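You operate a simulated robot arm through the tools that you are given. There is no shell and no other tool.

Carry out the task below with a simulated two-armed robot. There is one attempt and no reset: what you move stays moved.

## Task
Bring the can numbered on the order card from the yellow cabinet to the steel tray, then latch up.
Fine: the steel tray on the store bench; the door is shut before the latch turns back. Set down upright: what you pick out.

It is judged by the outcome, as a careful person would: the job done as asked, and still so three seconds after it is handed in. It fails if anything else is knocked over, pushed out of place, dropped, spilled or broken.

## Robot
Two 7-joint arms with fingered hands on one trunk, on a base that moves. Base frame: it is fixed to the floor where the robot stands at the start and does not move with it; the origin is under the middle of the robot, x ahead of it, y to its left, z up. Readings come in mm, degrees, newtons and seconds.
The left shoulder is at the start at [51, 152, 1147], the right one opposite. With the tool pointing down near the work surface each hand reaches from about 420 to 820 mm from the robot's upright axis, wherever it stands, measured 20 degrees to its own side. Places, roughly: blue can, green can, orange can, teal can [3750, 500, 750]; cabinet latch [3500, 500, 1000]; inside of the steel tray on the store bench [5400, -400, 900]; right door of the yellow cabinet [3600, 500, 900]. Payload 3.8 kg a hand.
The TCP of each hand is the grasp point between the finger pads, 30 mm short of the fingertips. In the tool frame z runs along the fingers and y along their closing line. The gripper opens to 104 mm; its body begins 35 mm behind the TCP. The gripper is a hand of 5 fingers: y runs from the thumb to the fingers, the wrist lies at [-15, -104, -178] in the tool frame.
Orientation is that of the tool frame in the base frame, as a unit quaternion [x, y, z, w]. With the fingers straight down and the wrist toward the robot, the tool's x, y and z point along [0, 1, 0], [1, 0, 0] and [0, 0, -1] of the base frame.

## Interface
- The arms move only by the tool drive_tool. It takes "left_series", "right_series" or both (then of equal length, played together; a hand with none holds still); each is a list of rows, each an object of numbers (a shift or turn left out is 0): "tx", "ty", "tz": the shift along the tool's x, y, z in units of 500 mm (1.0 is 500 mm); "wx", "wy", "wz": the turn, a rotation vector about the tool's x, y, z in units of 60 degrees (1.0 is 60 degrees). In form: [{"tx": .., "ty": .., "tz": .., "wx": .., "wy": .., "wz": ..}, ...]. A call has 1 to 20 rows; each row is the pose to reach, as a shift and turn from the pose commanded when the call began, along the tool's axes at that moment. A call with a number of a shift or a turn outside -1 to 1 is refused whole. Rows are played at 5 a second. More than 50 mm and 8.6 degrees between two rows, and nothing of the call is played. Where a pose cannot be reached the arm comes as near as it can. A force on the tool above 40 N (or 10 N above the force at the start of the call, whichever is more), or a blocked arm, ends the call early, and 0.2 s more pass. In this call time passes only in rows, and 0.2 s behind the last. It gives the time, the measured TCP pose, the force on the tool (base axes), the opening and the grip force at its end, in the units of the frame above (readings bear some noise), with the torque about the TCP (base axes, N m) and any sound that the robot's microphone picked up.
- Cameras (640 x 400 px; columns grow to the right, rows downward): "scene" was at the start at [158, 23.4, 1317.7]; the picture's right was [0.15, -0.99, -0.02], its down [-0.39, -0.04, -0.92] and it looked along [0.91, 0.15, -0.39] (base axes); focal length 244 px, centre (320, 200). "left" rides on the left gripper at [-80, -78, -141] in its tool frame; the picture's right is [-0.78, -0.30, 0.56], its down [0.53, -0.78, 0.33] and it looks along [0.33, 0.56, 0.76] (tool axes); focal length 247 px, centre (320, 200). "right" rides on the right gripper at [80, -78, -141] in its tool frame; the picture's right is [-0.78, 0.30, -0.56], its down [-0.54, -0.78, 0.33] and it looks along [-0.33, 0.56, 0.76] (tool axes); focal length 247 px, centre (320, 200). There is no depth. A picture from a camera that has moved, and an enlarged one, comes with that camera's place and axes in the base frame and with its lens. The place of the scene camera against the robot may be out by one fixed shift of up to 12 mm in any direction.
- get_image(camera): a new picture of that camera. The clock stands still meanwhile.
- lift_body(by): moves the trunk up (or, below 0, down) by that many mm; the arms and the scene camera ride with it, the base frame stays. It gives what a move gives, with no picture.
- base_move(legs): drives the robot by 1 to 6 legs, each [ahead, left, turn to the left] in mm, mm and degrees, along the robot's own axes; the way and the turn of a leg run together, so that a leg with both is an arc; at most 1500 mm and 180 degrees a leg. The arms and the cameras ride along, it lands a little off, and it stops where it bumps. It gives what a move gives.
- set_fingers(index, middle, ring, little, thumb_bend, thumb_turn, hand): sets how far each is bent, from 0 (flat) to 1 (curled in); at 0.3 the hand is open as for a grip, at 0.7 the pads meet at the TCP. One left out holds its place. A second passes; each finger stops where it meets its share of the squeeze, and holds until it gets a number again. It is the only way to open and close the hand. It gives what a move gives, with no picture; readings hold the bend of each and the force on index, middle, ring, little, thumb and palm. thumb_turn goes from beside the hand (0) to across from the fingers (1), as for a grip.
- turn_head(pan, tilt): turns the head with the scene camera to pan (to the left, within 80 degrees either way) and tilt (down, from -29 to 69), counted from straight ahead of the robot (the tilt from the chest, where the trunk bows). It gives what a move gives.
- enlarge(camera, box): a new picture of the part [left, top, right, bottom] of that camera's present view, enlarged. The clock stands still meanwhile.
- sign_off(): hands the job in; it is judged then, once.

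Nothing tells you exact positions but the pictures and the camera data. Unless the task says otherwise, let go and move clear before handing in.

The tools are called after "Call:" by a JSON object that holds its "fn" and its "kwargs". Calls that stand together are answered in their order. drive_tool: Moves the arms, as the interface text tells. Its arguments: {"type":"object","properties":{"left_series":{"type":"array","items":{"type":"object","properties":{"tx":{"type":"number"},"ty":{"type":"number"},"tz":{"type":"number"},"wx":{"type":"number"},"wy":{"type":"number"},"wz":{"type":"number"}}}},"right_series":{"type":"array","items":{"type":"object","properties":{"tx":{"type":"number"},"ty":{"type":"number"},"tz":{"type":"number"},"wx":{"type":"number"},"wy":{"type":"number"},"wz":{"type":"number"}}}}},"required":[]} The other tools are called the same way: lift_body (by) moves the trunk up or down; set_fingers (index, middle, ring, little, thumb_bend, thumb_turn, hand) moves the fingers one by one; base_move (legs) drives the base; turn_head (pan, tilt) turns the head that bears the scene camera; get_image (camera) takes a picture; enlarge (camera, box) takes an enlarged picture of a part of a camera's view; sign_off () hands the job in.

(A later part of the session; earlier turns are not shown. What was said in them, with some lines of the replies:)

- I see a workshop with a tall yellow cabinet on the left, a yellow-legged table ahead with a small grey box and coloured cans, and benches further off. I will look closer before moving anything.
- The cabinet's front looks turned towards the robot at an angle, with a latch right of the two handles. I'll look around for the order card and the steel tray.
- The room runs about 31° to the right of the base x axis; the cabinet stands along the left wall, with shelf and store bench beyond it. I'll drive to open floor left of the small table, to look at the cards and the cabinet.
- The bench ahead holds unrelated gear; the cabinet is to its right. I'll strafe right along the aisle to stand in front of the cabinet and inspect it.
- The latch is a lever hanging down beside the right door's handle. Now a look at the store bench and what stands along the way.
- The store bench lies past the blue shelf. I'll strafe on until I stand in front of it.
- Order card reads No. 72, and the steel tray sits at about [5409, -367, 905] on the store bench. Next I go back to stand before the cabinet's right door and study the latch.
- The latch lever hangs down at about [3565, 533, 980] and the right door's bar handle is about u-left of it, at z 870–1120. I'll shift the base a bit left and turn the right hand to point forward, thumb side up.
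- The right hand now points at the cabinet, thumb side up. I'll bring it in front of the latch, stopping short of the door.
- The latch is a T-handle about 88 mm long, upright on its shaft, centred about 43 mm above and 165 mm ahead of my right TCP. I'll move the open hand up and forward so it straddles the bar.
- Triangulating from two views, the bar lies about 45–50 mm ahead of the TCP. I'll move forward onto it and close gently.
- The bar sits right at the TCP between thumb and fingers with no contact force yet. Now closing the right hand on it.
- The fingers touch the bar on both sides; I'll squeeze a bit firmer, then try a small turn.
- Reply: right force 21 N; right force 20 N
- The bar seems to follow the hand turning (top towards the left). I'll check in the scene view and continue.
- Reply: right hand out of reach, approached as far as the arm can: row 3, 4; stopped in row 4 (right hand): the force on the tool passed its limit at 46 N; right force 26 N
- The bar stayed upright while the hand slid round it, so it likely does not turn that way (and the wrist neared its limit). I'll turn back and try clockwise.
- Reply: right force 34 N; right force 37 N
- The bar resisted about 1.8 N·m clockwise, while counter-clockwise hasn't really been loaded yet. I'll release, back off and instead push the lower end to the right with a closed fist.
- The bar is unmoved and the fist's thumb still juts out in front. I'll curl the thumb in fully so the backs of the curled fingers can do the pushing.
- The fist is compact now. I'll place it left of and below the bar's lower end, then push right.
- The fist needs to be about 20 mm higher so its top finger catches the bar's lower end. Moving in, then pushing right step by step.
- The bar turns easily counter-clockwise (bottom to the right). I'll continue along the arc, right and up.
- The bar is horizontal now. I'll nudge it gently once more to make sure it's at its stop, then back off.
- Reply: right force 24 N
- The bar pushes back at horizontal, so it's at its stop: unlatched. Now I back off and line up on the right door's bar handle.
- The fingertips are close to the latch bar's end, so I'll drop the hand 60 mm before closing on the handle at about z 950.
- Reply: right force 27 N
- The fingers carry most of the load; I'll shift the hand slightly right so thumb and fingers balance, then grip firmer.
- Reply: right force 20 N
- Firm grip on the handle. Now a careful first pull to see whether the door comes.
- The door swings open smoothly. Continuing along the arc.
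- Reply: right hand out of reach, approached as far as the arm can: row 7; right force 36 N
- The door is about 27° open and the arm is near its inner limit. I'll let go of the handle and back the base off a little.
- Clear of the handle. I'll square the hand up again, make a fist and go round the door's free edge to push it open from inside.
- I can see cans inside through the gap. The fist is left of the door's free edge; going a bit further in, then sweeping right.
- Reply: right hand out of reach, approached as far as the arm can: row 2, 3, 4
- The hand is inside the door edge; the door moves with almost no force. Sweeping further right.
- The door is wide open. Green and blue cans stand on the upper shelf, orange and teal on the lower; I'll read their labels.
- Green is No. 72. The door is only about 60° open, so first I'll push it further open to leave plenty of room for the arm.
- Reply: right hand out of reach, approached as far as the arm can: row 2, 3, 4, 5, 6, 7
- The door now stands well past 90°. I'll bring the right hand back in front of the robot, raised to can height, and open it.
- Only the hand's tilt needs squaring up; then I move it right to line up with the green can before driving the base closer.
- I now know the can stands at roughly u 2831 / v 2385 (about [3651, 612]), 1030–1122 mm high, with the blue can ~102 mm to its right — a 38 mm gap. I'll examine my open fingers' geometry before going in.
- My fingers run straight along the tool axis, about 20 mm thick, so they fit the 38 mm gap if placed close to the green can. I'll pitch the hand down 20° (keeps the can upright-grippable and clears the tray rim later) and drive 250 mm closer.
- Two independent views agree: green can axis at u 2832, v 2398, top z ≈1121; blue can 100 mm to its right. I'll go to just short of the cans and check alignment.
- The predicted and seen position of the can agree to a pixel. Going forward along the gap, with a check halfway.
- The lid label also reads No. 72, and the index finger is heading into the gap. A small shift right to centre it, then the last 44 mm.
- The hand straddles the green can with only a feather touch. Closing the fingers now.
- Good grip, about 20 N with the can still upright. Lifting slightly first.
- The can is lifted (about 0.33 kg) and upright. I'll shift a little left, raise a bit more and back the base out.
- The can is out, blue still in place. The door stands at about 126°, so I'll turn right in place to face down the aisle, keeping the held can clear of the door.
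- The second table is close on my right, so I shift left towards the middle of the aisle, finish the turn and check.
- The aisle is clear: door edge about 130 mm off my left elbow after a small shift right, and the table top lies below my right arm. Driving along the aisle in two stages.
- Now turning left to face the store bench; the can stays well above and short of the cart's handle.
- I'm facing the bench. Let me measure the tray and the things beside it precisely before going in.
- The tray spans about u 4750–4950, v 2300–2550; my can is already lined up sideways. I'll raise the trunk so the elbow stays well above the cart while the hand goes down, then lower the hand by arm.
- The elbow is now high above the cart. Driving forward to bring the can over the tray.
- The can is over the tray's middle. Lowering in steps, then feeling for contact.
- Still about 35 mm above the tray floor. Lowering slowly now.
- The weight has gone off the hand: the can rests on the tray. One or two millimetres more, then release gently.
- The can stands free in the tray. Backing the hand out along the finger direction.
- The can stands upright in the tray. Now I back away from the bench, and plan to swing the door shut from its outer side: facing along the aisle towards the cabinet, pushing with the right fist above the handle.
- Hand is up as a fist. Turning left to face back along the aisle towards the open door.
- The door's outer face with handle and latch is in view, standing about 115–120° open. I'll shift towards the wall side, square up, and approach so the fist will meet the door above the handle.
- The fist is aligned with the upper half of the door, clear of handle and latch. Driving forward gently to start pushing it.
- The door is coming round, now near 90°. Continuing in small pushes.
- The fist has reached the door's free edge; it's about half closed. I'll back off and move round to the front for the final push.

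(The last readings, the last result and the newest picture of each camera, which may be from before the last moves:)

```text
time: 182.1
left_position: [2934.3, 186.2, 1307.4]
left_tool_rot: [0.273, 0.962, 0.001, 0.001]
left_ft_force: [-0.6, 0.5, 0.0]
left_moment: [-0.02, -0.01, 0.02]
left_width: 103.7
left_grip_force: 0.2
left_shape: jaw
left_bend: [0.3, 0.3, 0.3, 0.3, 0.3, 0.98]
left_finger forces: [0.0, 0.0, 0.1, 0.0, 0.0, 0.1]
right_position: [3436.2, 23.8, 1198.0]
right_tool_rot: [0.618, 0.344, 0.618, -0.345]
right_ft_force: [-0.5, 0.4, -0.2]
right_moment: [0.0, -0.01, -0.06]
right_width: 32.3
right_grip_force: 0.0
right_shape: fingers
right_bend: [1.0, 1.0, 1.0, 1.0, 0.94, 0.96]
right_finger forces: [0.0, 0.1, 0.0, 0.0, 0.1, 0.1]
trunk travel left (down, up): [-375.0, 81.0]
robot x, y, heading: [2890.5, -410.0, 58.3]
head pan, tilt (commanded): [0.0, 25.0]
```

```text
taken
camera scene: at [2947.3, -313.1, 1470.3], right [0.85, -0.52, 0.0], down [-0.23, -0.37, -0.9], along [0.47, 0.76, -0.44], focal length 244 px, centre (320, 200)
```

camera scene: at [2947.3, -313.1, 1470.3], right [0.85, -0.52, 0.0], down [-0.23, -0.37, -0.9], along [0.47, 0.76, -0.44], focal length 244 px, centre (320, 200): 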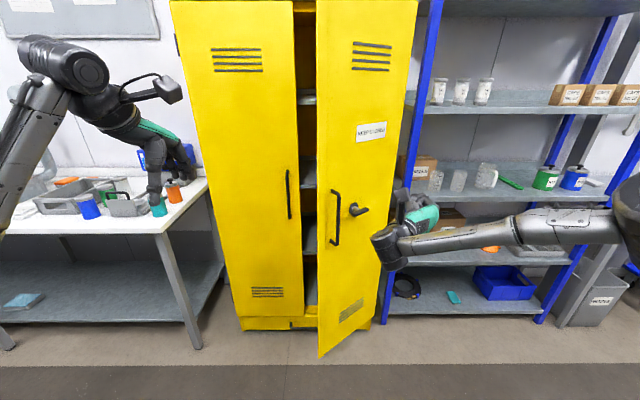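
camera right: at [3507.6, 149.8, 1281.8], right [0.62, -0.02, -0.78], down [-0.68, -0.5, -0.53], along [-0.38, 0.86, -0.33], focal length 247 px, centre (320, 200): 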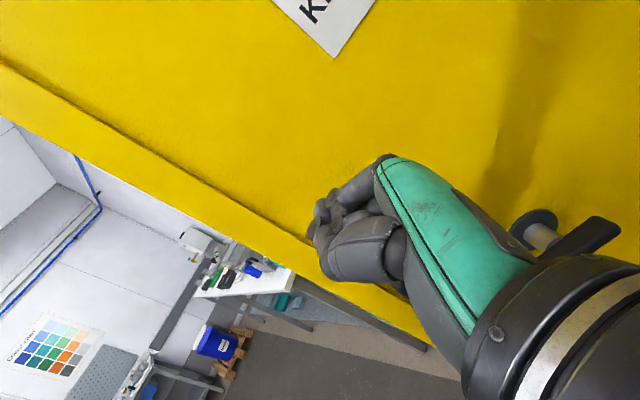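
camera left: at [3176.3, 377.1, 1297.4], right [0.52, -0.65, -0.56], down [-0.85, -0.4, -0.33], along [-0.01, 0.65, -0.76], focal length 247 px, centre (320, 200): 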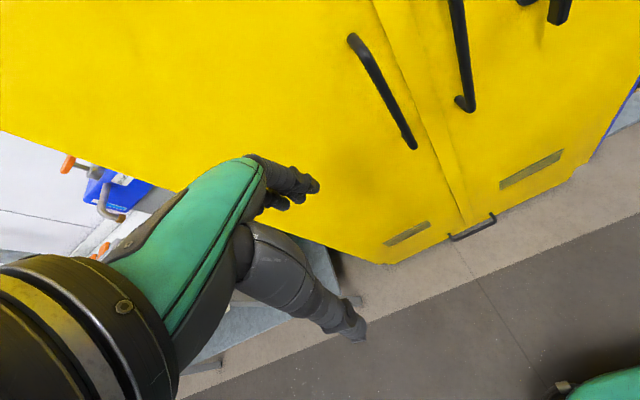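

I'm in front again; the door is about 40° open. I'll line the fist up on its outer face above the handle and push it shut with small forward moves.

Call:
{"fn": "base_move", "kwargs": {"legs": [[0, 190, 1.0], [200, 0, 0]]}}

Call:
{"fn": "get_image", "kwargs": {"camera": "scene"}}

Call:
{"fn": "get_image", "kwargs": {"camera": "right"}}

```text
time: 184.9
left_position: [2858.3, 454.1, 1310.3]
left_tool_rot: [0.266, 0.964, 0.003, 0.001]
left_ft_force: [-0.1, 0.2, 0.0]
left_moment: [0.02, 0.0, -0.02]
left_width: 104.0
left_grip_force: 0.0
left_shape: jaw
left_bend: [0.3, 0.3, 0.3, 0.3, 0.3, 0.98]
left_finger forces: [0.0, 0.0, 0.1, 0.0, 0.0, 0.0]
right_position: [3363.1, 298.8, 1200.9]
right_tool_rot: [0.614, 0.347, 0.616, -0.35]
right_ft_force: [0.0, 0.3, -0.5]
right_moment: [0.02, 0.01, 0.04]
right_width: 32.1
right_grip_force: 0.0
right_shape: fingers
right_bend: [1.0, 1.0, 1.0, 1.0, 0.94, 0.96]
right_finger forces: [0.0, 0.1, 0.0, 0.0, 0.0, 0.0]
trunk travel left (down, up): [-375.0, 81.0]
robot x, y, heading: [2829.6, -137.9, 59.0]
head pan, tilt (commanded): [0.0, 25.0]
```

```text
taken
camera scene: at [2878.4, -45.5, 1470.7], right [0.86, -0.51, 0.0], down [-0.22, -0.37, -0.9], along [0.46, 0.77, -0.44], focal length 244 px, centre (320, 200)
```

scene: 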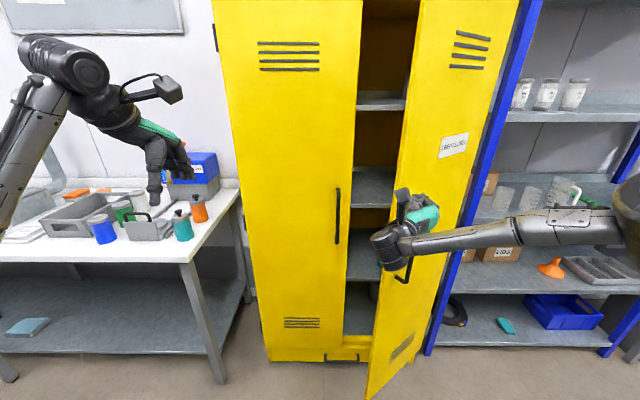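

```text
taken
camera right: at [3222.1, 217.5, 1279.9], right [-0.03, -0.63, -0.78], down [-0.49, 0.69, -0.53], along [0.87, 0.37, -0.33], focal length 247 px, centre (320, 200)
```

right: 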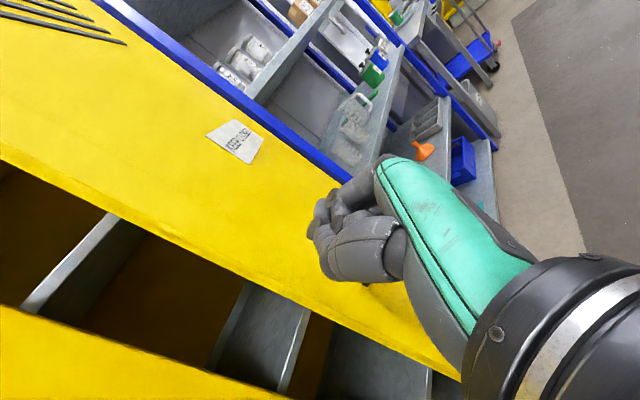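

Call:
{"fn": "base_move", "kwargs": {"legs": [[0, -45, 0.4], [90, 0, 0]]}}

Call:
{"fn": "get_image", "kwargs": {"camera": "scene"}}

Call:
{"fn": "get_image", "kwargs": {"camera": "right"}}

```text
time: 186.5
left_position: [2934.4, 508.7, 1310.2]
left_tool_rot: [0.262, 0.965, 0.004, 0.002]
left_ft_force: [-1.5, -0.9, 0.8]
left_moment: [-0.02, 0.0, -0.01]
left_width: 103.8
left_grip_force: 0.0
left_shape: jaw
left_bend: [0.3, 0.3, 0.3, 0.3, 0.3, 0.98]
left_finger forces: [0.0, 0.0, 0.0, 0.0, 0.1, 0.0]
right_position: [3439.2, 356.8, 1201.2]
right_tool_rot: [0.612, 0.349, 0.616, -0.352]
right_ft_force: [0.6, -0.4, 0.2]
right_moment: [-0.04, 0.03, -0.01]
right_width: 32.1
right_grip_force: 0.2
right_shape: fingers
right_bend: [1.0, 1.0, 1.0, 1.0, 0.93, 0.96]
right_finger forces: [0.0, 0.0, 0.0, 0.0, 0.1, 0.1]
trunk travel left (down, up): [-375.0, 81.0]
robot x, y, heading: [2912.4, -81.3, 59.8]
head pan, tilt (commanded): [0.0, 25.0]
```

```text
taken
camera scene: at [2957.1, 9.2, 1470.9], right [0.86, -0.51, 0.0], down [-0.22, -0.38, -0.9], along [0.46, 0.78, -0.44], focal length 244 px, centre (320, 200)
```

scene: 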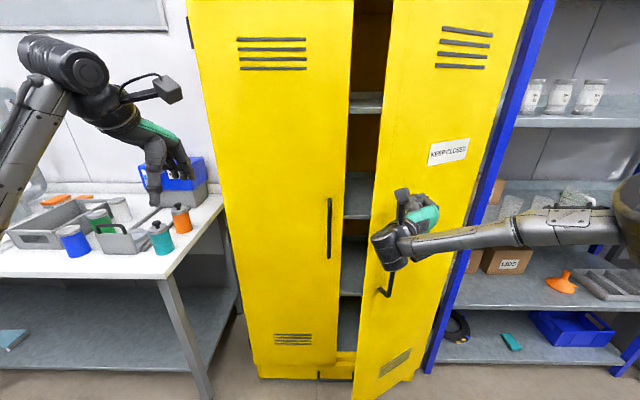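

```text
taken
camera right: at [3298.9, 274.8, 1281.0], right [-0.02, -0.63, -0.78], down [-0.5, 0.68, -0.53], along [0.87, 0.38, -0.33], focal length 247 px, centre (320, 200)
```

right: 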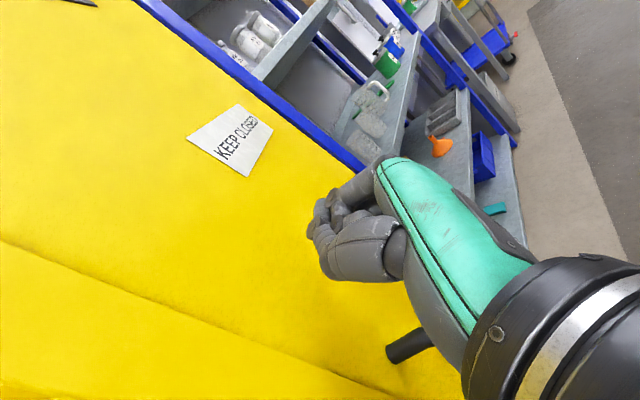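

Call:
{"fn": "base_move", "kwargs": {"legs": [[80, 0, 0]]}}

Call:
{"fn": "get_image", "kwargs": {"camera": "scene"}}

Call:
{"fn": "get_image", "kwargs": {"camera": "right"}}

```text
time: 187.5
left_position: [2975.1, 575.9, 1311.0]
left_tool_rot: [0.262, 0.965, 0.006, 0.002]
left_ft_force: [-0.5, -0.1, 0.6]
left_moment: [0.07, -0.01, 0.02]
left_width: 103.9
left_grip_force: 0.1
left_shape: jaw
left_bend: [0.3, 0.3, 0.3, 0.3, 0.3, 0.98]
left_finger forces: [0.1, 0.1, 0.1, 0.1, 0.1, 0.0]
right_position: [3478.7, 421.4, 1203.4]
right_tool_rot: [0.612, 0.348, 0.617, -0.352]
right_ft_force: [-0.6, -0.6, -0.2]
right_moment: [-0.01, 0.06, -0.01]
right_width: 32.3
right_grip_force: 0.0
right_shape: fingers
right_bend: [1.0, 1.0, 1.0, 1.0, 0.93, 0.96]
right_finger forces: [0.1, 0.0, 0.1, 0.0, 0.1, 0.1]
trunk travel left (down, up): [-375.0, 81.0]
robot x, y, heading: [2949.1, -14.4, 59.8]
head pan, tilt (commanded): [0.0, 25.0]
```

```text
taken
camera scene: at [2997.7, 74.0, 1471.2], right [0.86, -0.51, 0.0], down [-0.22, -0.37, -0.9], along [0.46, 0.78, -0.43], focal length 244 px, centre (320, 200)
```

scene: 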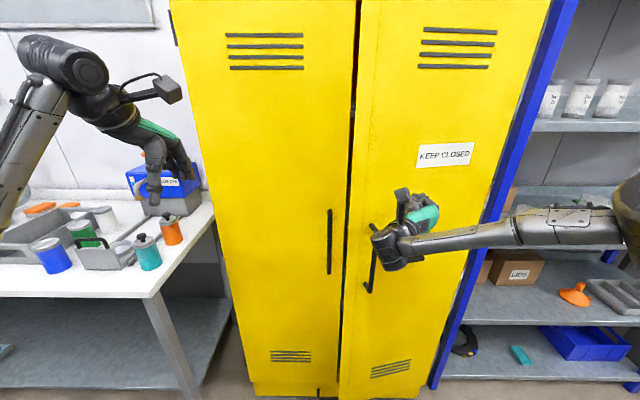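

```text
taken
camera right: at [3339.8, 339.7, 1282.0], right [-0.03, -0.62, -0.78], down [-0.5, 0.69, -0.53], along [0.87, 0.38, -0.33], focal length 247 px, centre (320, 200)
```

right: 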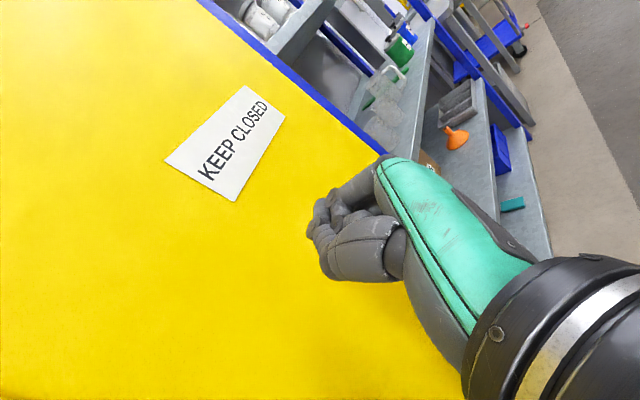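

Call:
{"fn": "base_move", "kwargs": {"legs": [[60, 0, 0]]}}

Call:
{"fn": "get_image", "kwargs": {"camera": "scene"}}

Call:
{"fn": "get_image", "kwargs": {"camera": "right"}}

```text
time: 188.5
left_position: [3005.8, 627.5, 1312.3]
left_tool_rot: [0.262, 0.965, 0.005, 0.002]
left_ft_force: [0.0, -1.0, 0.5]
left_moment: [-0.01, 0.0, 0.03]
left_width: 103.8
left_grip_force: 0.1
left_shape: jaw
left_bend: [0.3, 0.3, 0.3, 0.3, 0.3, 0.98]
left_finger forces: [0.0, 0.0, 0.1, 0.1, 0.0, 0.0]
right_position: [3511.0, 474.5, 1204.2]
right_tool_rot: [0.612, 0.349, 0.617, -0.352]
right_ft_force: [0.4, -0.6, 0.4]
right_moment: [-0.01, 0.01, 0.02]
right_width: 32.1
right_grip_force: 0.0
right_shape: fingers
right_bend: [1.0, 1.0, 1.0, 1.0, 0.93, 0.95]
right_finger forces: [0.0, 0.0, 0.0, 0.0, 0.1, 0.1]
trunk travel left (down, up): [-375.0, 81.0]
robot x, y, heading: [2983.0, 36.2, 59.4]
head pan, tilt (commanded): [0.0, 25.0]
```

```text
taken
camera scene: at [3028.9, 126.9, 1471.1], right [0.86, -0.51, 0.0], down [-0.22, -0.37, -0.9], along [0.46, 0.78, -0.43], focal length 244 px, centre (320, 200)
```

scene: 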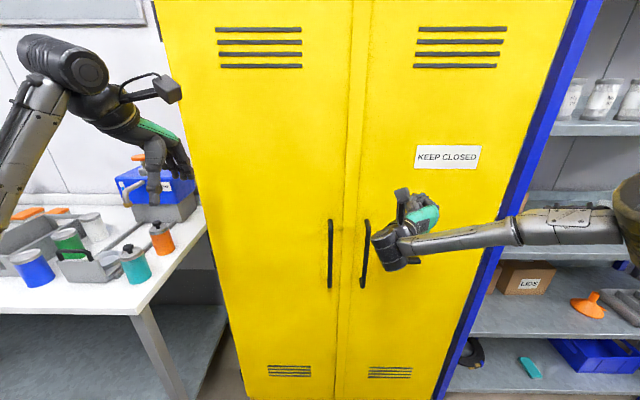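

```text
taken
camera right: at [3370.7, 392.7, 1281.8], right [-0.03, -0.62, -0.78], down [-0.5, 0.69, -0.53], along [0.87, 0.38, -0.33], focal length 247 px, centre (320, 200)
```

right: 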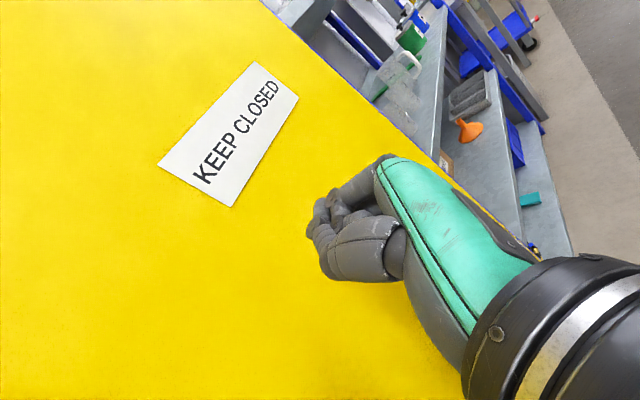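

The door looks nearly shut. I'll press the last bit with the arm until I feel firm resistance.

Call:
{"fn": "drive_tool", "kwargs": {"right_series": [{"tz": 0.03}, {"tz": 0.06}, {"tz": 0.08}, {"tz": 0.1}, {"tz": 0.115}, {"tz": 0.13}]}}

Call:
{"fn": "get_image", "kwargs": {"camera": "scene"}}

Call:
{"fn": "get_image", "kwargs": {"camera": "right"}}

```text
time: 189.7
left_position: [3005.4, 625.6, 1313.0]
left_tool_rot: [0.264, 0.965, 0.007, 0.003]
left_ft_force: [-0.9, -0.6, -0.1]
left_moment: [0.0, 0.04, -0.04]
left_width: 103.7
left_grip_force: 0.1
left_shape: jaw
left_bend: [0.3, 0.3, 0.3, 0.3, 0.3, 0.98]
left_finger forces: [0.1, 0.0, 0.0, 0.0, 0.0, 0.0]
right_position: [3534.6, 518.1, 1200.7]
right_tool_rot: [0.615, 0.349, 0.614, -0.35]
right_ft_force: [-22.5, -28.1, 2.5]
right_moment: [0.34, -0.27, -0.79]
right_width: 30.0
right_grip_force: 28.5
right_shape: fingers
right_bend: [1.0, 1.0, 1.0, 1.0, 0.97, 0.95]
right_finger forces: [0.0, 0.0, 0.0, 0.0, 56.3, 0.1]
trunk travel left (down, up): [-375.0, 81.0]
robot x, y, heading: [2977.4, 33.1, 59.4]
head pan, tilt (commanded): [0.0, 25.0]
stopped in row 6 (right hand): the force on the tool passed its limit at 52 N (the readings are from after the stop); the commanded pose is now the measured one
```

```text
taken
camera scene: at [3026.0, 124.5, 1471.1], right [0.86, -0.51, 0.0], down [-0.22, -0.37, -0.9], along [0.46, 0.78, -0.43], focal length 244 px, centre (320, 200)
```

scene: 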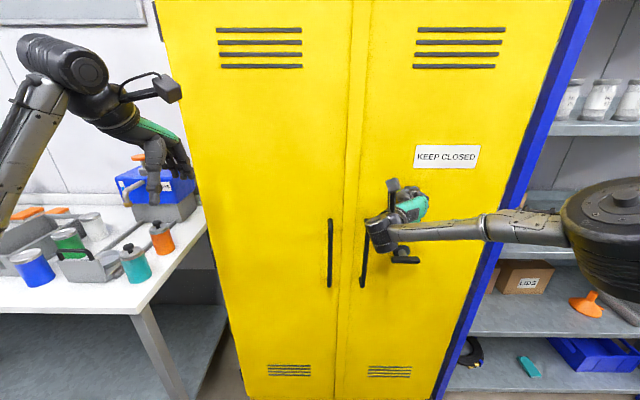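

```text
taken
camera right: at [3395.1, 437.8, 1279.8], right [-0.03, -0.63, -0.78], down [-0.5, 0.69, -0.53], along [0.87, 0.37, -0.33], focal length 247 px, centre (320, 200)
```

right: 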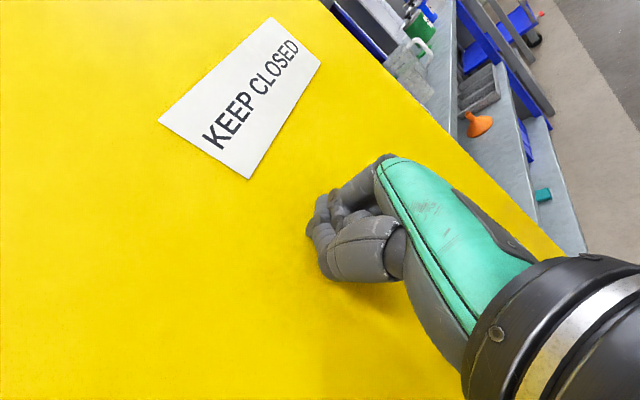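

The door resists firmly at the expected plane: it's shut. I'll back off a little and check the seam and latch.

Call:
{"fn": "drive_tool", "kwargs": {"right_series": [{"tz": -0.05}, {"tz": -0.14}]}}

Call:
{"fn": "enlarge", "kwargs": {"camera": "scene", "box": [300, 160, 460, 290]}}

Call:
{"fn": "enlarge", "kwargs": {"camera": "scene", "box": [200, 0, 560, 225]}}

```text
time: 190.3
left_position: [3007.8, 628.4, 1310.8]
left_tool_rot: [0.263, 0.965, 0.005, 0.002]
left_ft_force: [-0.2, -0.2, 0.6]
left_moment: [0.03, -0.01, 0.0]
left_width: 104.0
left_grip_force: 0.0
left_shape: jaw
left_bend: [0.3, 0.3, 0.3, 0.3, 0.3, 0.98]
left_finger forces: [0.0, 0.0, 0.1, 0.0, 0.1, 0.0]
right_position: [3502.4, 461.0, 1199.0]
right_tool_rot: [0.615, 0.35, 0.613, -0.351]
right_ft_force: [-0.6, -0.6, 0.8]
right_moment: [-0.01, -0.02, 0.0]
right_width: 32.0
right_grip_force: 0.0
right_shape: fingers
right_bend: [1.0, 1.0, 1.0, 1.0, 0.94, 0.95]
right_finger forces: [0.1, 0.0, 0.1, 0.2, 0.0, 0.1]
trunk travel left (down, up): [-375.0, 81.0]
robot x, y, heading: [2983.6, 36.3, 59.5]
head pan, tilt (commanded): [0.0, 25.0]
```

```text
3.08 times, centred on (380, 225) of scene
camera zoom: at [3030.3, 129.0, 1470.7], right [0.86, -0.51, 0.0], down [-0.22, -0.38, -0.9], along [0.46, 0.78, -0.44], focal length 750 px, centre (135, 123)
```

zoom: 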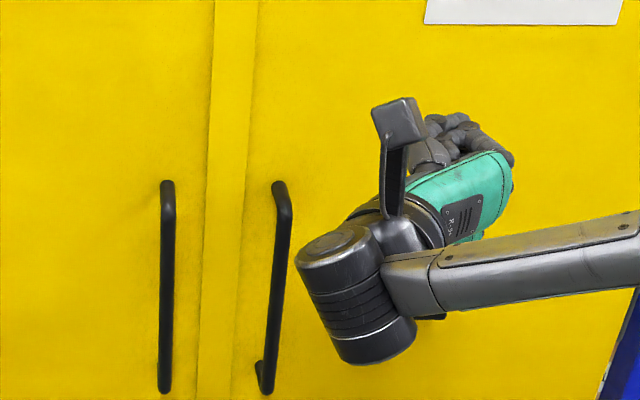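

```text
1.78 times, centred on (380, 112) of scene
camera zoom: at [3030.3, 129.0, 1470.7], right [0.86, -0.51, 0.0], down [-0.22, -0.38, -0.9], along [0.46, 0.78, -0.44], focal length 433 px, centre (213, 356)
```

zoom: 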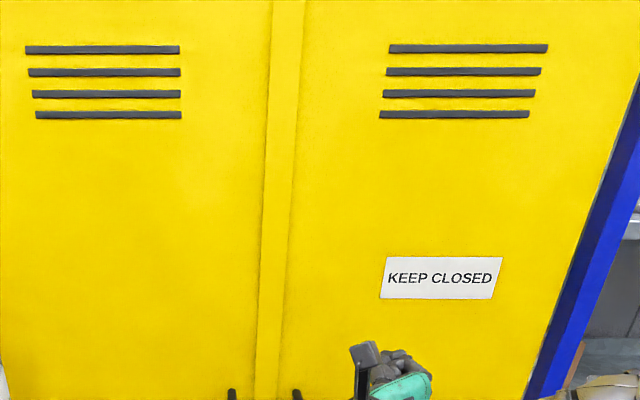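

Flush and shut. Now for the latch: I back off a bit, lower the trunk to its earlier height and bring the fist below the latch bar's left arm.

Call:
{"fn": "drive_tool", "kwargs": {"right_series": [{"tz": -0.06}, {"tz": -0.12, "ty": -0.04}]}}

Call:
{"fn": "lift_body", "kwargs": {"by": -150}}

Call:
{"fn": "drive_tool", "kwargs": {"right_series": [{"tx": -0.06}, {"tx": -0.12}, {"tx": -0.18}]}}

Call:
{"fn": "get_image", "kwargs": {"camera": "scene"}}

Call:
{"fn": "get_image", "kwargs": {"camera": "right"}}

```text
time: 190.9
left_position: [3007.0, 630.8, 1310.4]
left_tool_rot: [0.263, 0.965, 0.004, 0.0]
left_ft_force: [0.3, 0.4, 0.4]
left_moment: [0.0, 0.02, -0.01]
left_width: 103.5
left_grip_force: 0.0
left_shape: jaw
left_bend: [0.3, 0.3, 0.3, 0.3, 0.3, 0.98]
left_finger forces: [0.0, 0.0, 0.0, 0.1, 0.0, 0.1]
right_position: [3456.9, 421.9, 1198.3]
right_tool_rot: [0.616, 0.35, 0.613, -0.351]
right_ft_force: [0.3, 0.4, 0.1]
right_moment: [0.02, -0.01, 0.01]
right_width: 32.1
right_grip_force: 0.0
right_shape: fingers
right_bend: [1.0, 1.0, 1.0, 1.0, 0.94, 0.95]
right_finger forces: [0.1, 0.1, 0.0, 0.1, 0.0, 0.1]
trunk travel left (down, up): [-375.0, 81.0]
robot x, y, heading: [2980.5, 35.9, 59.5]
head pan, tilt (commanded): [0.0, 25.0]
```

```text
time: 192.7
left_position: [3008.4, 631.9, 1159.4]
left_tool_rot: [0.263, 0.965, 0.003, 0.001]
left_ft_force: [-0.4, 0.8, 0.1]
left_moment: [-0.01, 0.02, 0.02]
left_width: 104.0
left_grip_force: 0.0
left_shape: jaw
left_bend: [0.3, 0.3, 0.3, 0.3, 0.3, 0.98]
left_finger forces: [0.0, 0.0, 0.0, 0.0, 0.0, 0.2]
right_position: [3457.0, 424.1, 1047.7]
right_tool_rot: [0.616, 0.35, 0.613, -0.35]
right_ft_force: [-0.1, 0.7, -0.6]
right_moment: [-0.01, 0.03, -0.02]
right_width: 32.4
right_grip_force: 0.1
right_shape: fingers
right_bend: [1.0, 1.0, 1.0, 1.0, 0.94, 0.95]
right_finger forces: [0.1, 0.0, 0.0, 0.0, 0.1, 0.0]
trunk travel left (down, up): [-225.0, 231.0]
robot x, y, heading: [2977.4, 37.0, 59.2]
head pan, tilt (commanded): [0.0, 25.0]
```

```text
time: 193.4
left_position: [3009.6, 631.6, 1159.3]
left_tool_rot: [0.262, 0.965, 0.002, 0.002]
left_ft_force: [-1.1, -0.3, 0.0]
left_moment: [0.0, -0.03, 0.0]
left_width: 103.3
left_grip_force: 0.0
left_shape: jaw
left_bend: [0.3, 0.3, 0.3, 0.3, 0.3, 0.98]
left_finger forces: [0.1, 0.0, 0.1, 0.1, 0.0, 0.0]
right_position: [3459.4, 423.8, 954.2]
right_tool_rot: [0.616, 0.349, 0.612, -0.351]
right_ft_force: [0.7, 0.3, -0.4]
right_moment: [0.01, 0.0, -0.01]
right_width: 32.2
right_grip_force: 0.1
right_shape: fingers
right_bend: [1.0, 1.0, 1.0, 1.0, 0.94, 0.95]
right_finger forces: [0.0, 0.0, 0.0, 0.0, 0.1, 0.1]
trunk travel left (down, up): [-225.0, 231.0]
robot x, y, heading: [2978.1, 31.9, 59.3]
head pan, tilt (commanded): [0.0, 25.0]
```

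```text
taken
camera scene: at [3059.8, 179.7, 1301.2], right [0.86, -0.51, 0.0], down [-0.28, -0.47, -0.84], along [0.43, 0.72, -0.55], focal length 244 px, centre (320, 200)
```

scene: 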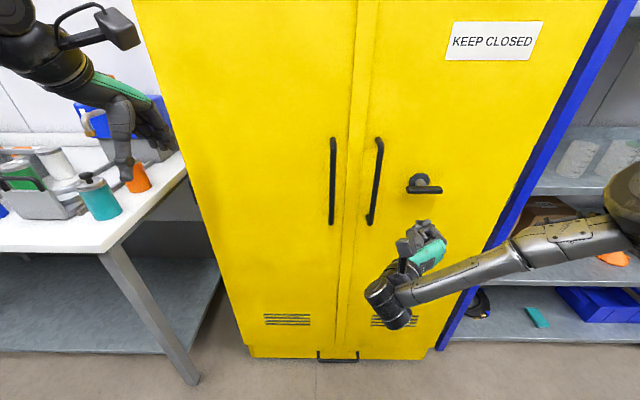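

```text
taken
camera right: at [3320.2, 343.5, 1033.6], right [-0.03, -0.63, -0.78], down [-0.5, 0.68, -0.53], along [0.86, 0.37, -0.34], focal length 247 px, centre (320, 200)
```

right: 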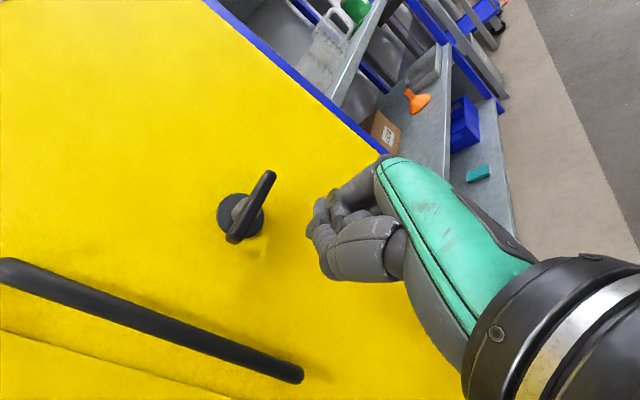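

The latch bar is horizontal, centred at about u 2800, z 1002. Moving the fist in under its left arm.

Call:
{"fn": "drive_tool", "kwargs": {"right_series": [{"ty": -0.036, "tx": 0.004, "tz": 0.03}, {"ty": -0.036, "tx": 0.01, "tz": 0.1}, {"ty": -0.036, "tx": 0.012, "tz": 0.168}]}}

Call:
{"fn": "enlarge", "kwargs": {"camera": "right", "box": [220, 70, 460, 290]}}

Call:
{"fn": "enlarge", "kwargs": {"camera": "scene", "box": [340, 140, 500, 260]}}

```text
time: 194.2
left_position: [3008.6, 633.1, 1158.6]
left_tool_rot: [0.263, 0.965, 0.002, 0.0]
left_ft_force: [0.6, -0.6, 0.1]
left_moment: [0.0, -0.05, 0.0]
left_width: 103.8
left_grip_force: 0.0
left_shape: jaw
left_bend: [0.3, 0.3, 0.3, 0.3, 0.3, 0.98]
left_finger forces: [0.0, 0.1, 0.0, 0.1, 0.0, 0.1]
right_position: [3484.8, 509.9, 962.5]
right_tool_rot: [0.616, 0.35, 0.612, -0.351]
right_ft_force: [0.3, 0.6, -0.5]
right_moment: [-0.02, 0.01, 0.02]
right_width: 32.1
right_grip_force: 0.0
right_shape: fingers
right_bend: [1.0, 1.0, 1.0, 1.0, 0.94, 0.95]
right_finger forces: [0.0, 0.0, 0.0, 0.0, 0.0, 0.1]
trunk travel left (down, up): [-225.0, 231.0]
robot x, y, heading: [2980.3, 36.4, 59.3]
head pan, tilt (commanded): [0.0, 25.0]
```

```text
1.82 times, centred on (340, 180) of right
camera zoom: at [3345.8, 428.4, 1042.1], right [-0.03, -0.63, -0.77], down [-0.5, 0.68, -0.53], along [0.86, 0.37, -0.34], focal length 449 px, centre (284, 236)
```

zoom: 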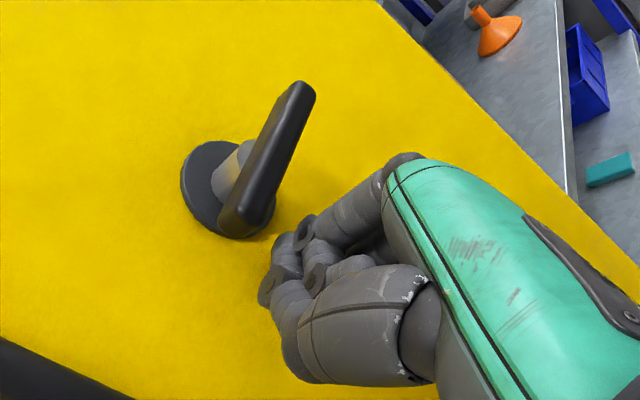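

```text
3.33 times, centred on (420, 200) of scene
camera zoom: at [3059.7, 179.9, 1301.2], right [0.86, -0.51, 0.0], down [-0.28, -0.47, -0.84], along [0.43, 0.72, -0.55], focal length 812 px, centre (-13, 200)
```

zoom: 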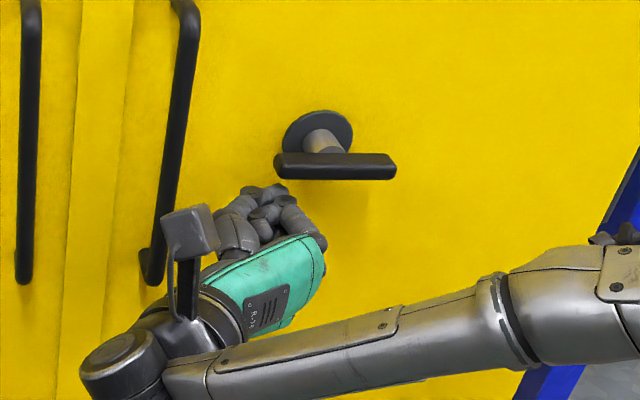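

Call:
{"fn": "drive_tool", "kwargs": {"right_series": [{"ty": 0.01, "tx": 0.012}, {"ty": 0.01, "tx": 0.03}, {"ty": 0.009, "tx": 0.05}]}}

Call:
{"fn": "enlarge", "kwargs": {"camera": "scene", "box": [340, 140, 500, 260]}}

Call:
{"fn": "enlarge", "kwargs": {"camera": "right", "box": [220, 70, 460, 290]}}

```text
time: 195.1
left_position: [3009.6, 632.4, 1158.6]
left_tool_rot: [0.263, 0.965, 0.004, 0.0]
left_ft_force: [0.5, 0.3, -0.2]
left_moment: [0.02, 0.02, 0.03]
left_width: 104.0
left_grip_force: 0.0
left_shape: jaw
left_bend: [0.3, 0.3, 0.3, 0.3, 0.3, 0.98]
left_finger forces: [0.0, 0.1, 0.1, 0.0, 0.0, 0.0]
right_position: [3488.4, 505.7, 985.7]
right_tool_rot: [0.616, 0.35, 0.612, -0.351]
right_ft_force: [-0.6, 0.5, -2.5]
right_moment: [0.05, 0.05, 0.04]
right_width: 32.2
right_grip_force: 1.7
right_shape: fingers
right_bend: [1.0, 1.0, 1.0, 1.0, 0.93, 0.96]
right_finger forces: [0.0, 0.1, 0.1, 0.1, 3.1, 0.1]
trunk travel left (down, up): [-225.0, 231.0]
robot x, y, heading: [2982.2, 35.6, 59.2]
head pan, tilt (commanded): [0.0, 25.0]
```

```text
3.33 times, centred on (420, 200) of scene
camera zoom: at [3059.7, 179.7, 1301.3], right [0.86, -0.51, 0.0], down [-0.28, -0.47, -0.84], along [0.43, 0.72, -0.55], focal length 812 px, centre (-13, 200)
```

zoom: 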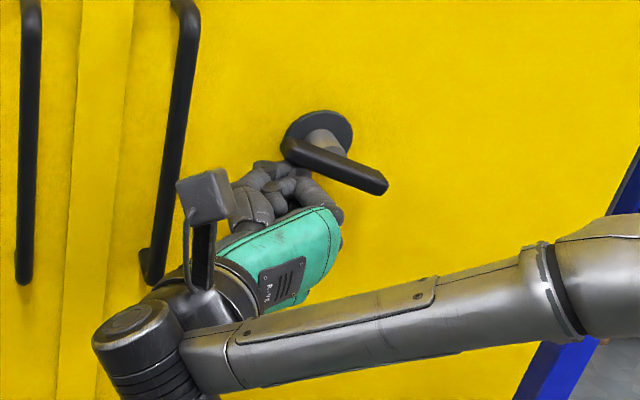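

```text
1.82 times, centred on (340, 180) of right
camera zoom: at [3348.9, 424.1, 1066.1], right [-0.03, -0.63, -0.77], down [-0.5, 0.68, -0.53], along [0.86, 0.37, -0.34], focal length 449 px, centre (284, 236)
```

zoom: 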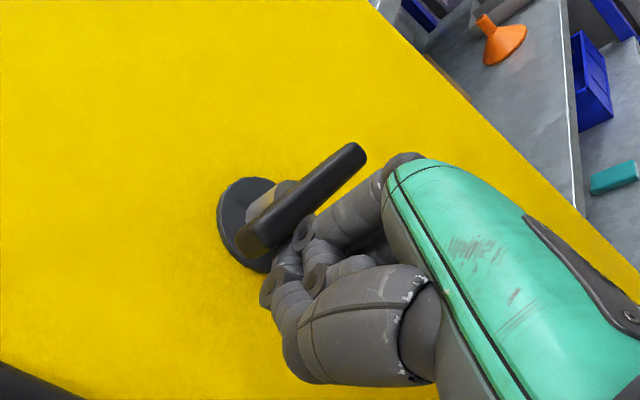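

The bar follows, about 20° so far. Continuing along the arc, up and then right.

Call:
{"fn": "drive_tool", "kwargs": {"right_series": [{"ty": -0.004, "tx": 0.018}, {"ty": -0.004, "tx": 0.034}, {"ty": 0.004, "tx": 0.048}, {"ty": 0.016, "tx": 0.058}]}}

Call:
{"fn": "enlarge", "kwargs": {"camera": "scene", "box": [340, 140, 500, 260]}}

Call:
{"fn": "enlarge", "kwargs": {"camera": "right", "box": [220, 70, 460, 290]}}

```text
time: 196.1
left_position: [3008.0, 632.5, 1159.1]
left_tool_rot: [0.263, 0.965, 0.003, 0.0]
left_ft_force: [-0.4, 0.1, -0.6]
left_moment: [0.0, 0.0, 0.0]
left_width: 103.7
left_grip_force: 0.0
left_shape: jaw
left_bend: [0.3, 0.3, 0.3, 0.3, 0.3, 0.98]
left_finger forces: [0.0, 0.0, 0.0, 0.1, 0.0, 0.1]
right_position: [3495.6, 500.2, 1016.6]
right_tool_rot: [0.616, 0.35, 0.613, -0.351]
right_ft_force: [-1.6, 1.1, 0.1]
right_moment: [0.01, 0.02, -0.03]
right_width: 32.7
right_grip_force: 1.1
right_shape: fingers
right_bend: [1.0, 1.0, 1.0, 1.0, 0.93, 0.96]
right_finger forces: [1.7, 0.1, 0.1, 0.0, 1.1, 0.1]
trunk travel left (down, up): [-225.0, 231.0]
robot x, y, heading: [2980.1, 34.9, 59.4]
head pan, tilt (commanded): [0.0, 25.0]
```

```text
3.33 times, centred on (420, 200) of scene
camera zoom: at [3059.2, 179.2, 1301.4], right [0.86, -0.51, 0.0], down [-0.28, -0.47, -0.84], along [0.43, 0.72, -0.55], focal length 812 px, centre (-13, 200)
```

zoom: 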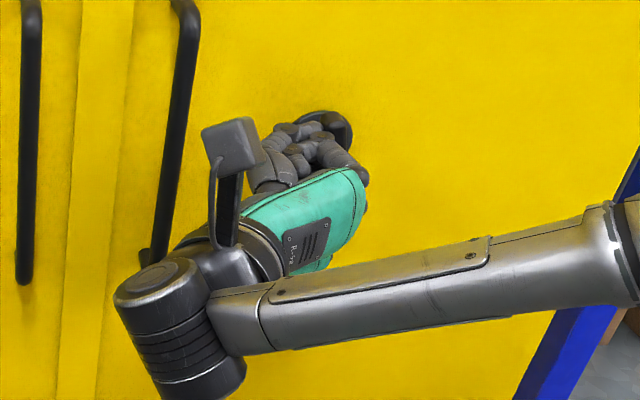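

```text
1.82 times, centred on (340, 180) of right
camera zoom: at [3355.7, 418.9, 1096.7], right [-0.03, -0.63, -0.77], down [-0.5, 0.68, -0.53], along [0.86, 0.37, -0.34], focal length 449 px, centre (284, 236)
```

zoom: 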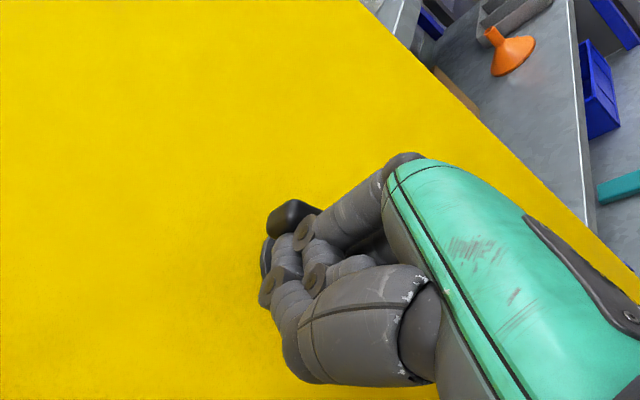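

Call:
{"fn": "drive_tool", "kwargs": {"right_series": [{"ty": 0.01, "tx": 0.004}, {"ty": 0.018, "tx": 0.006}]}}

Call:
{"fn": "drive_tool", "kwargs": {"right_series": [{"ty": 0.008}, {"ty": 0.014}]}}

Call:
{"fn": "enlarge", "kwargs": {"camera": "right", "box": [220, 70, 460, 290]}}

Call:
{"fn": "enlarge", "kwargs": {"camera": "scene", "box": [340, 140, 500, 260]}}

```text
time: 196.7
left_position: [3007.7, 632.9, 1158.8]
left_tool_rot: [0.262, 0.965, 0.004, 0.001]
left_ft_force: [0.6, 0.5, 0.1]
left_moment: [-0.02, 0.03, 0.01]
left_width: 103.9
left_grip_force: 0.2
left_shape: jaw
left_bend: [0.3, 0.3, 0.3, 0.3, 0.3, 0.98]
left_finger forces: [0.0, 0.0, 0.0, 0.0, 0.0, 0.0]
right_position: [3502.1, 496.5, 1020.7]
right_tool_rot: [0.615, 0.351, 0.612, -0.352]
right_ft_force: [-3.7, 0.6, -1.3]
right_moment: [0.04, 0.02, -0.07]
right_width: 32.3
right_grip_force: 2.4
right_shape: fingers
right_bend: [1.0, 1.0, 1.0, 1.0, 0.93, 0.96]
right_finger forces: [1.2, 3.2, 0.0, 0.0, 0.0, 0.1]
trunk travel left (down, up): [-225.0, 231.0]
robot x, y, heading: [2980.0, 38.4, 59.5]
head pan, tilt (commanded): [0.0, 25.0]
```

```text
time: 197.2
left_position: [3003.7, 633.3, 1158.4]
left_tool_rot: [0.262, 0.965, 0.003, 0.002]
left_ft_force: [-0.4, -0.5, -0.3]
left_moment: [-0.01, 0.02, 0.0]
left_width: 103.8
left_grip_force: 0.0
left_shape: jaw
left_bend: [0.3, 0.3, 0.3, 0.3, 0.3, 0.98]
left_finger forces: [0.0, 0.0, 0.0, 0.0, 0.0, 0.0]
right_position: [3502.5, 493.5, 1021.3]
right_tool_rot: [0.615, 0.354, 0.611, -0.351]
right_ft_force: [-21.2, 3.6, -3.3]
right_moment: [0.07, 0.03, -0.29]
right_width: 33.2
right_grip_force: 10.8
right_shape: fingers
right_bend: [1.0, 1.0, 1.0, 1.0, 0.93, 0.96]
right_finger forces: [8.5, 7.3, 0.0, 0.0, 5.6, 0.0]
trunk travel left (down, up): [-225.0, 231.0]
robot x, y, heading: [2980.3, 37.2, 59.4]
head pan, tilt (commanded): [0.0, 25.0]
```

```text
1.82 times, centred on (340, 180) of right
camera zoom: at [3363.6, 411.9, 1100.7], right [-0.03, -0.63, -0.77], down [-0.5, 0.68, -0.54], along [0.86, 0.38, -0.34], focal length 449 px, centre (284, 236)
```

zoom: 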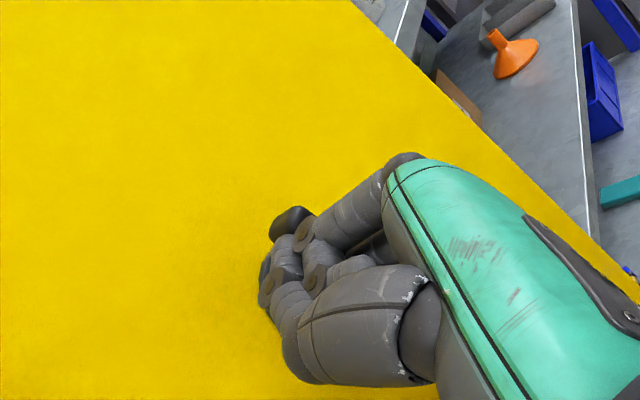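

```text
3.33 times, centred on (420, 200) of scene
camera zoom: at [3055.2, 180.6, 1301.4], right [0.86, -0.51, 0.0], down [-0.27, -0.47, -0.84], along [0.43, 0.72, -0.55], focal length 812 px, centre (-13, 200)
```

zoom: 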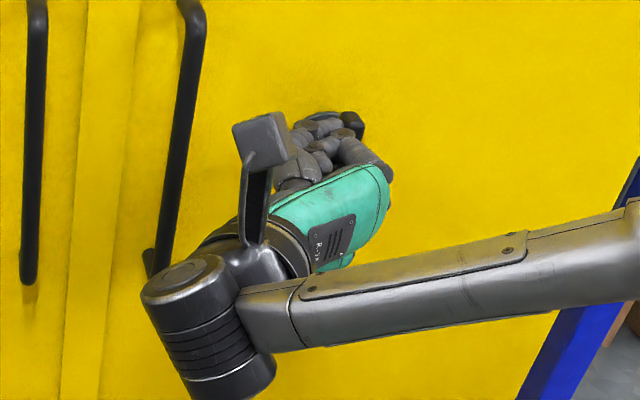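

The bar now pushes back (about 21 N): it's at its stop. Backing off to look.

Call:
{"fn": "drive_tool", "kwargs": {"right_series": [{"ty": -0.03}, {"ty": -0.04, "tz": -0.08}, {"ty": -0.04, "tz": -0.17}, {"ty": -0.04, "tz": -0.26, "tx": -0.04}, {"ty": -0.04, "tz": -0.3, "tx": -0.12}]}}

Call:
{"fn": "enlarge", "kwargs": {"camera": "scene", "box": [300, 110, 500, 260]}}

Call:
{"fn": "get_image", "kwargs": {"camera": "right"}}

```text
time: 198.4
left_position: [3006.3, 633.2, 1157.1]
left_tool_rot: [0.262, 0.965, 0.003, 0.002]
left_ft_force: [0.4, 0.4, -0.2]
left_moment: [-0.01, 0.02, -0.02]
left_width: 103.8
left_grip_force: 0.1
left_shape: jaw
left_bend: [0.3, 0.3, 0.3, 0.3, 0.3, 0.98]
left_finger forces: [0.0, 0.0, 0.0, 0.0, 0.1, 0.0]
right_position: [3416.4, 374.2, 962.2]
right_tool_rot: [0.616, 0.35, 0.613, -0.35]
right_ft_force: [-0.4, -0.7, -0.6]
right_moment: [-0.02, -0.02, -0.01]
right_width: 32.6
right_grip_force: 0.0
right_shape: fingers
right_bend: [1.0, 1.0, 1.0, 1.0, 0.93, 0.96]
right_finger forces: [0.0, 0.1, 0.1, 0.0, 0.0, 0.0]
trunk travel left (down, up): [-225.0, 231.0]
robot x, y, heading: [2977.1, 33.5, 59.6]
head pan, tilt (commanded): [0.0, 25.0]
```

```text
2.67 times, centred on (400, 185) of scene
camera zoom: at [3058.3, 180.8, 1301.2], right [0.86, -0.51, 0.0], down [-0.28, -0.47, -0.84], along [0.43, 0.72, -0.55], focal length 650 px, centre (107, 240)
```

zoom: 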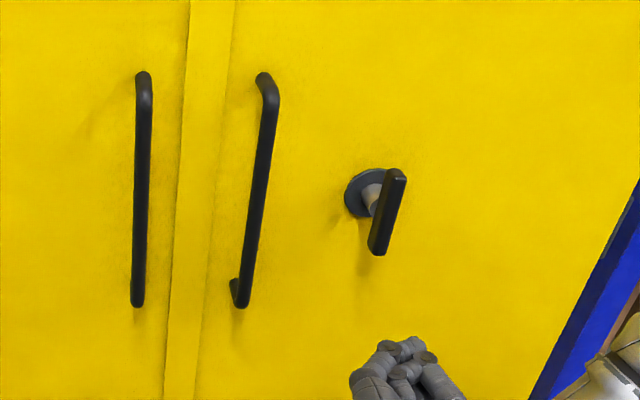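

```text
taken
camera right: at [3276.2, 293.5, 1041.3], right [-0.03, -0.63, -0.78], down [-0.5, 0.68, -0.53], along [0.87, 0.37, -0.34], focal length 247 px, centre (320, 200)
```

right: 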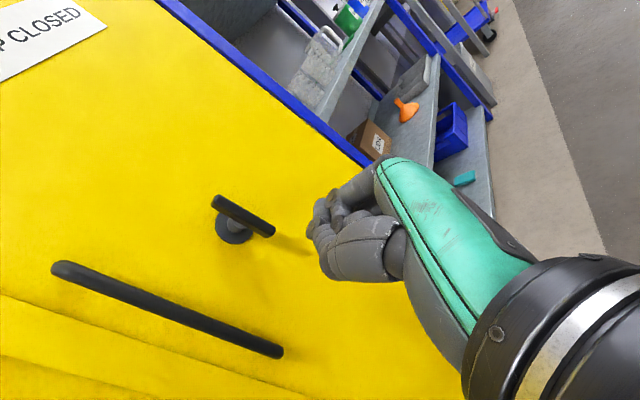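

The latch bar is vertical again, parallel to the handle, and the door is shut. I'll back well clear and take a last look around.

Call:
{"fn": "base_move", "kwargs": {"legs": [[-300, 0, 0]]}}

Call:
{"fn": "turn_head", "kwargs": {"pan": 0, "tilt": 18}}

Call:
{"fn": "get_image", "kwargs": {"camera": "scene"}}

Call:
{"fn": "enlarge", "kwargs": {"camera": "scene", "box": [290, 120, 450, 240]}}

Call:
{"fn": "turn_head", "kwargs": {"pan": -55, "tilt": 15}}

Call:
{"fn": "get_image", "kwargs": {"camera": "scene"}}

```text
time: 200.5
left_position: [2855.5, 372.3, 1158.6]
left_tool_rot: [0.263, 0.965, 0.003, 0.001]
left_ft_force: [-1.0, 0.1, 0.4]
left_moment: [0.01, 0.01, 0.01]
left_width: 103.9
left_grip_force: 0.1
left_shape: jaw
left_bend: [0.3, 0.3, 0.3, 0.3, 0.3, 0.98]
left_finger forces: [0.0, 0.0, 0.1, 0.0, 0.1, 0.0]
right_position: [3265.3, 114.3, 960.5]
right_tool_rot: [0.616, 0.349, 0.613, -0.35]
right_ft_force: [0.6, -0.3, 0.1]
right_moment: [-0.03, 0.04, 0.03]
right_width: 32.4
right_grip_force: 0.0
right_shape: fingers
right_bend: [1.0, 1.0, 1.0, 1.0, 0.93, 0.96]
right_finger forces: [0.0, 0.0, 0.0, 0.0, 0.0, 0.1]
trunk travel left (down, up): [-225.0, 231.0]
robot x, y, heading: [2825.9, -222.4, 59.9]
head pan, tilt (commanded): [0.0, 25.0]
```

```text
time: 201.2
left_position: [2855.8, 371.7, 1159.2]
left_tool_rot: [0.264, 0.965, 0.003, 0.0]
left_ft_force: [-0.2, 0.1, -0.6]
left_moment: [-0.01, 0.01, -0.01]
left_width: 103.9
left_grip_force: 0.1
left_shape: jaw
left_bend: [0.3, 0.3, 0.3, 0.3, 0.3, 0.98]
left_finger forces: [0.0, 0.1, 0.0, 0.0, 0.0, 0.0]
right_position: [3264.1, 113.6, 961.8]
right_tool_rot: [0.617, 0.349, 0.612, -0.351]
right_ft_force: [0.5, 0.1, 0.4]
right_moment: [0.01, 0.0, 0.01]
right_width: 32.2
right_grip_force: 0.1
right_shape: fingers
right_bend: [1.0, 1.0, 1.0, 1.0, 0.93, 0.96]
right_finger forces: [0.1, 0.0, 0.0, 0.0, 0.0, 0.0]
trunk travel left (down, up): [-225.0, 231.0]
robot x, y, heading: [2830.0, -221.0, 59.3]
head pan, tilt (commanded): [0.0, 18.0]
```

```text
taken
camera scene: at [2907.8, -78.2, 1312.4], right [0.86, -0.51, 0.0], down [-0.22, -0.38, -0.9], along [0.46, 0.77, -0.44], focal length 244 px, centre (320, 200)
```

scene: 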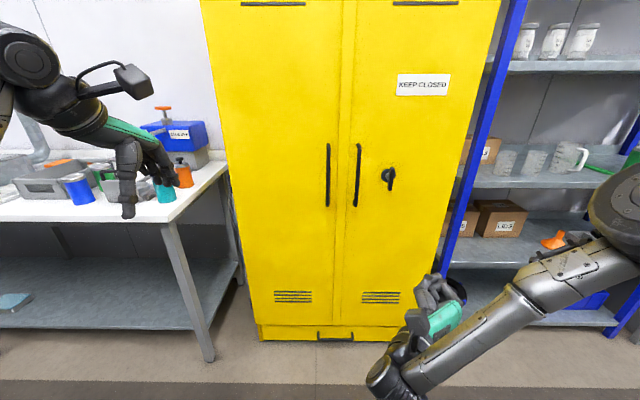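

```text
3.33 times, centred on (370, 180) of scene
camera zoom: at [2907.8, -78.2, 1312.4], right [0.86, -0.51, 0.0], down [-0.22, -0.38, -0.9], along [0.46, 0.77, -0.44], focal length 812 px, centre (153, 267)
```

zoom: 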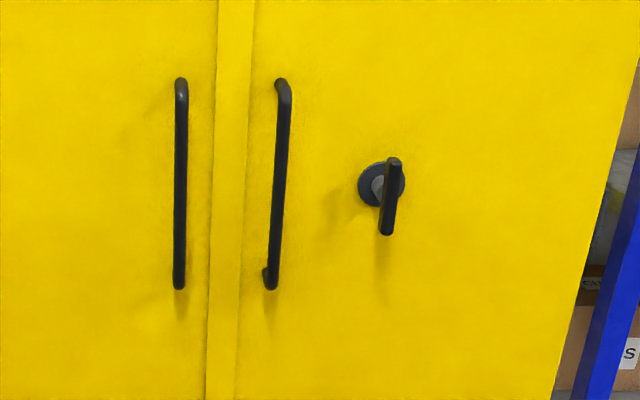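

```text
time: 202.4
left_position: [2856.0, 371.6, 1157.6]
left_tool_rot: [0.263, 0.965, 0.003, 0.001]
left_ft_force: [0.0, -0.8, 0.1]
left_moment: [0.01, 0.04, 0.01]
left_width: 103.9
left_grip_force: 0.2
left_shape: jaw
left_bend: [0.3, 0.3, 0.3, 0.3, 0.3, 0.98]
left_finger forces: [0.1, 0.0, 0.0, 0.0, 0.0, 0.0]
right_position: [3264.2, 113.9, 960.8]
right_tool_rot: [0.617, 0.35, 0.613, -0.349]
right_ft_force: [-0.6, 0.9, 0.5]
right_moment: [0.01, -0.01, 0.01]
right_width: 32.5
right_grip_force: 0.1
right_shape: fingers
right_bend: [1.0, 1.0, 1.0, 1.0, 0.93, 0.96]
right_finger forces: [0.0, 0.0, 0.0, 0.0, 0.1, 0.0]
trunk travel left (down, up): [-225.0, 231.0]
robot x, y, heading: [2827.6, -222.1, 59.1]
head pan, tilt (commanded): [-55.0, 15.0]
```

```text
taken
camera scene: at [2954.2, -149.9, 1322.8], right [0.08, -0.99, 0.12], down [-0.33, -0.14, -0.94], along [0.94, 0.04, -0.33], focal length 244 px, centre (320, 200)
```

scene: 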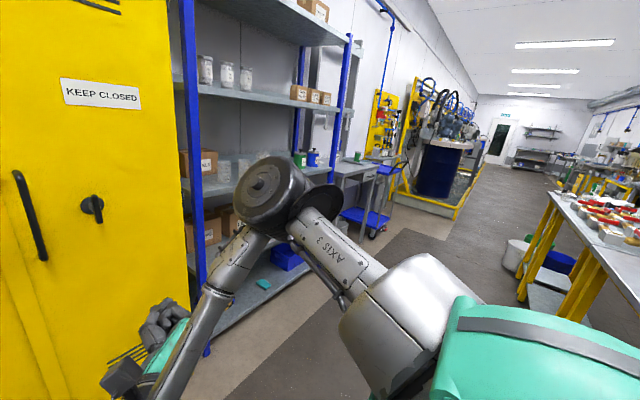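

Call:
{"fn": "enlarge", "kwargs": {"camera": "scene", "box": [290, 130, 410, 210]}}

```text
5.00 times, centred on (350, 170) of scene
camera zoom: at [2954.2, -149.9, 1322.8], right [0.08, -0.99, 0.12], down [-0.33, -0.14, -0.94], along [0.94, 0.04, -0.33], focal length 1218 px, centre (170, 350)
```

zoom: 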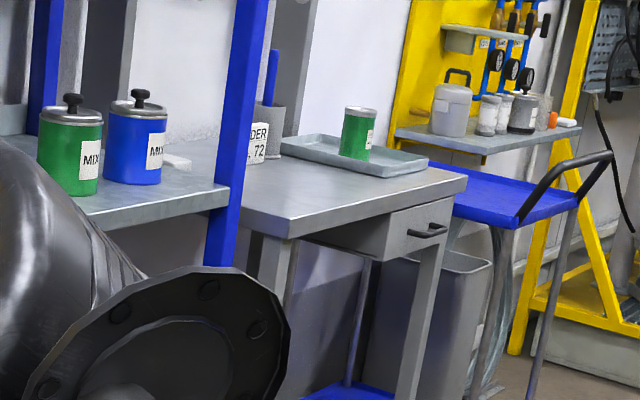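

The green can No. 72 stands upright in the steel tray. The cabinet door is shut, the latch bar is back to vertical, and the hands are clear. Handing in.

Call:
{"fn": "sign_off", "kwargs": {}}

```text
The job is handed in.
```

The order card reads No. 72, which is the green can (marked on both its label and its lid). It now stands upright in the steel tray on the store bench.

- **Cabinet:** I pushed the right door shut until it resisted firmly, then turned the latch back to vertical, where it met its stop. I did not pull on the handle afterwards to test it.
- **Other cans:** The blue can next to the green one was still standing in its place after I lifted the green one out. I did not see anything else moved or knocked over.
- **Robot:** I released the can, backed away from the cabinet and left both hands empty.
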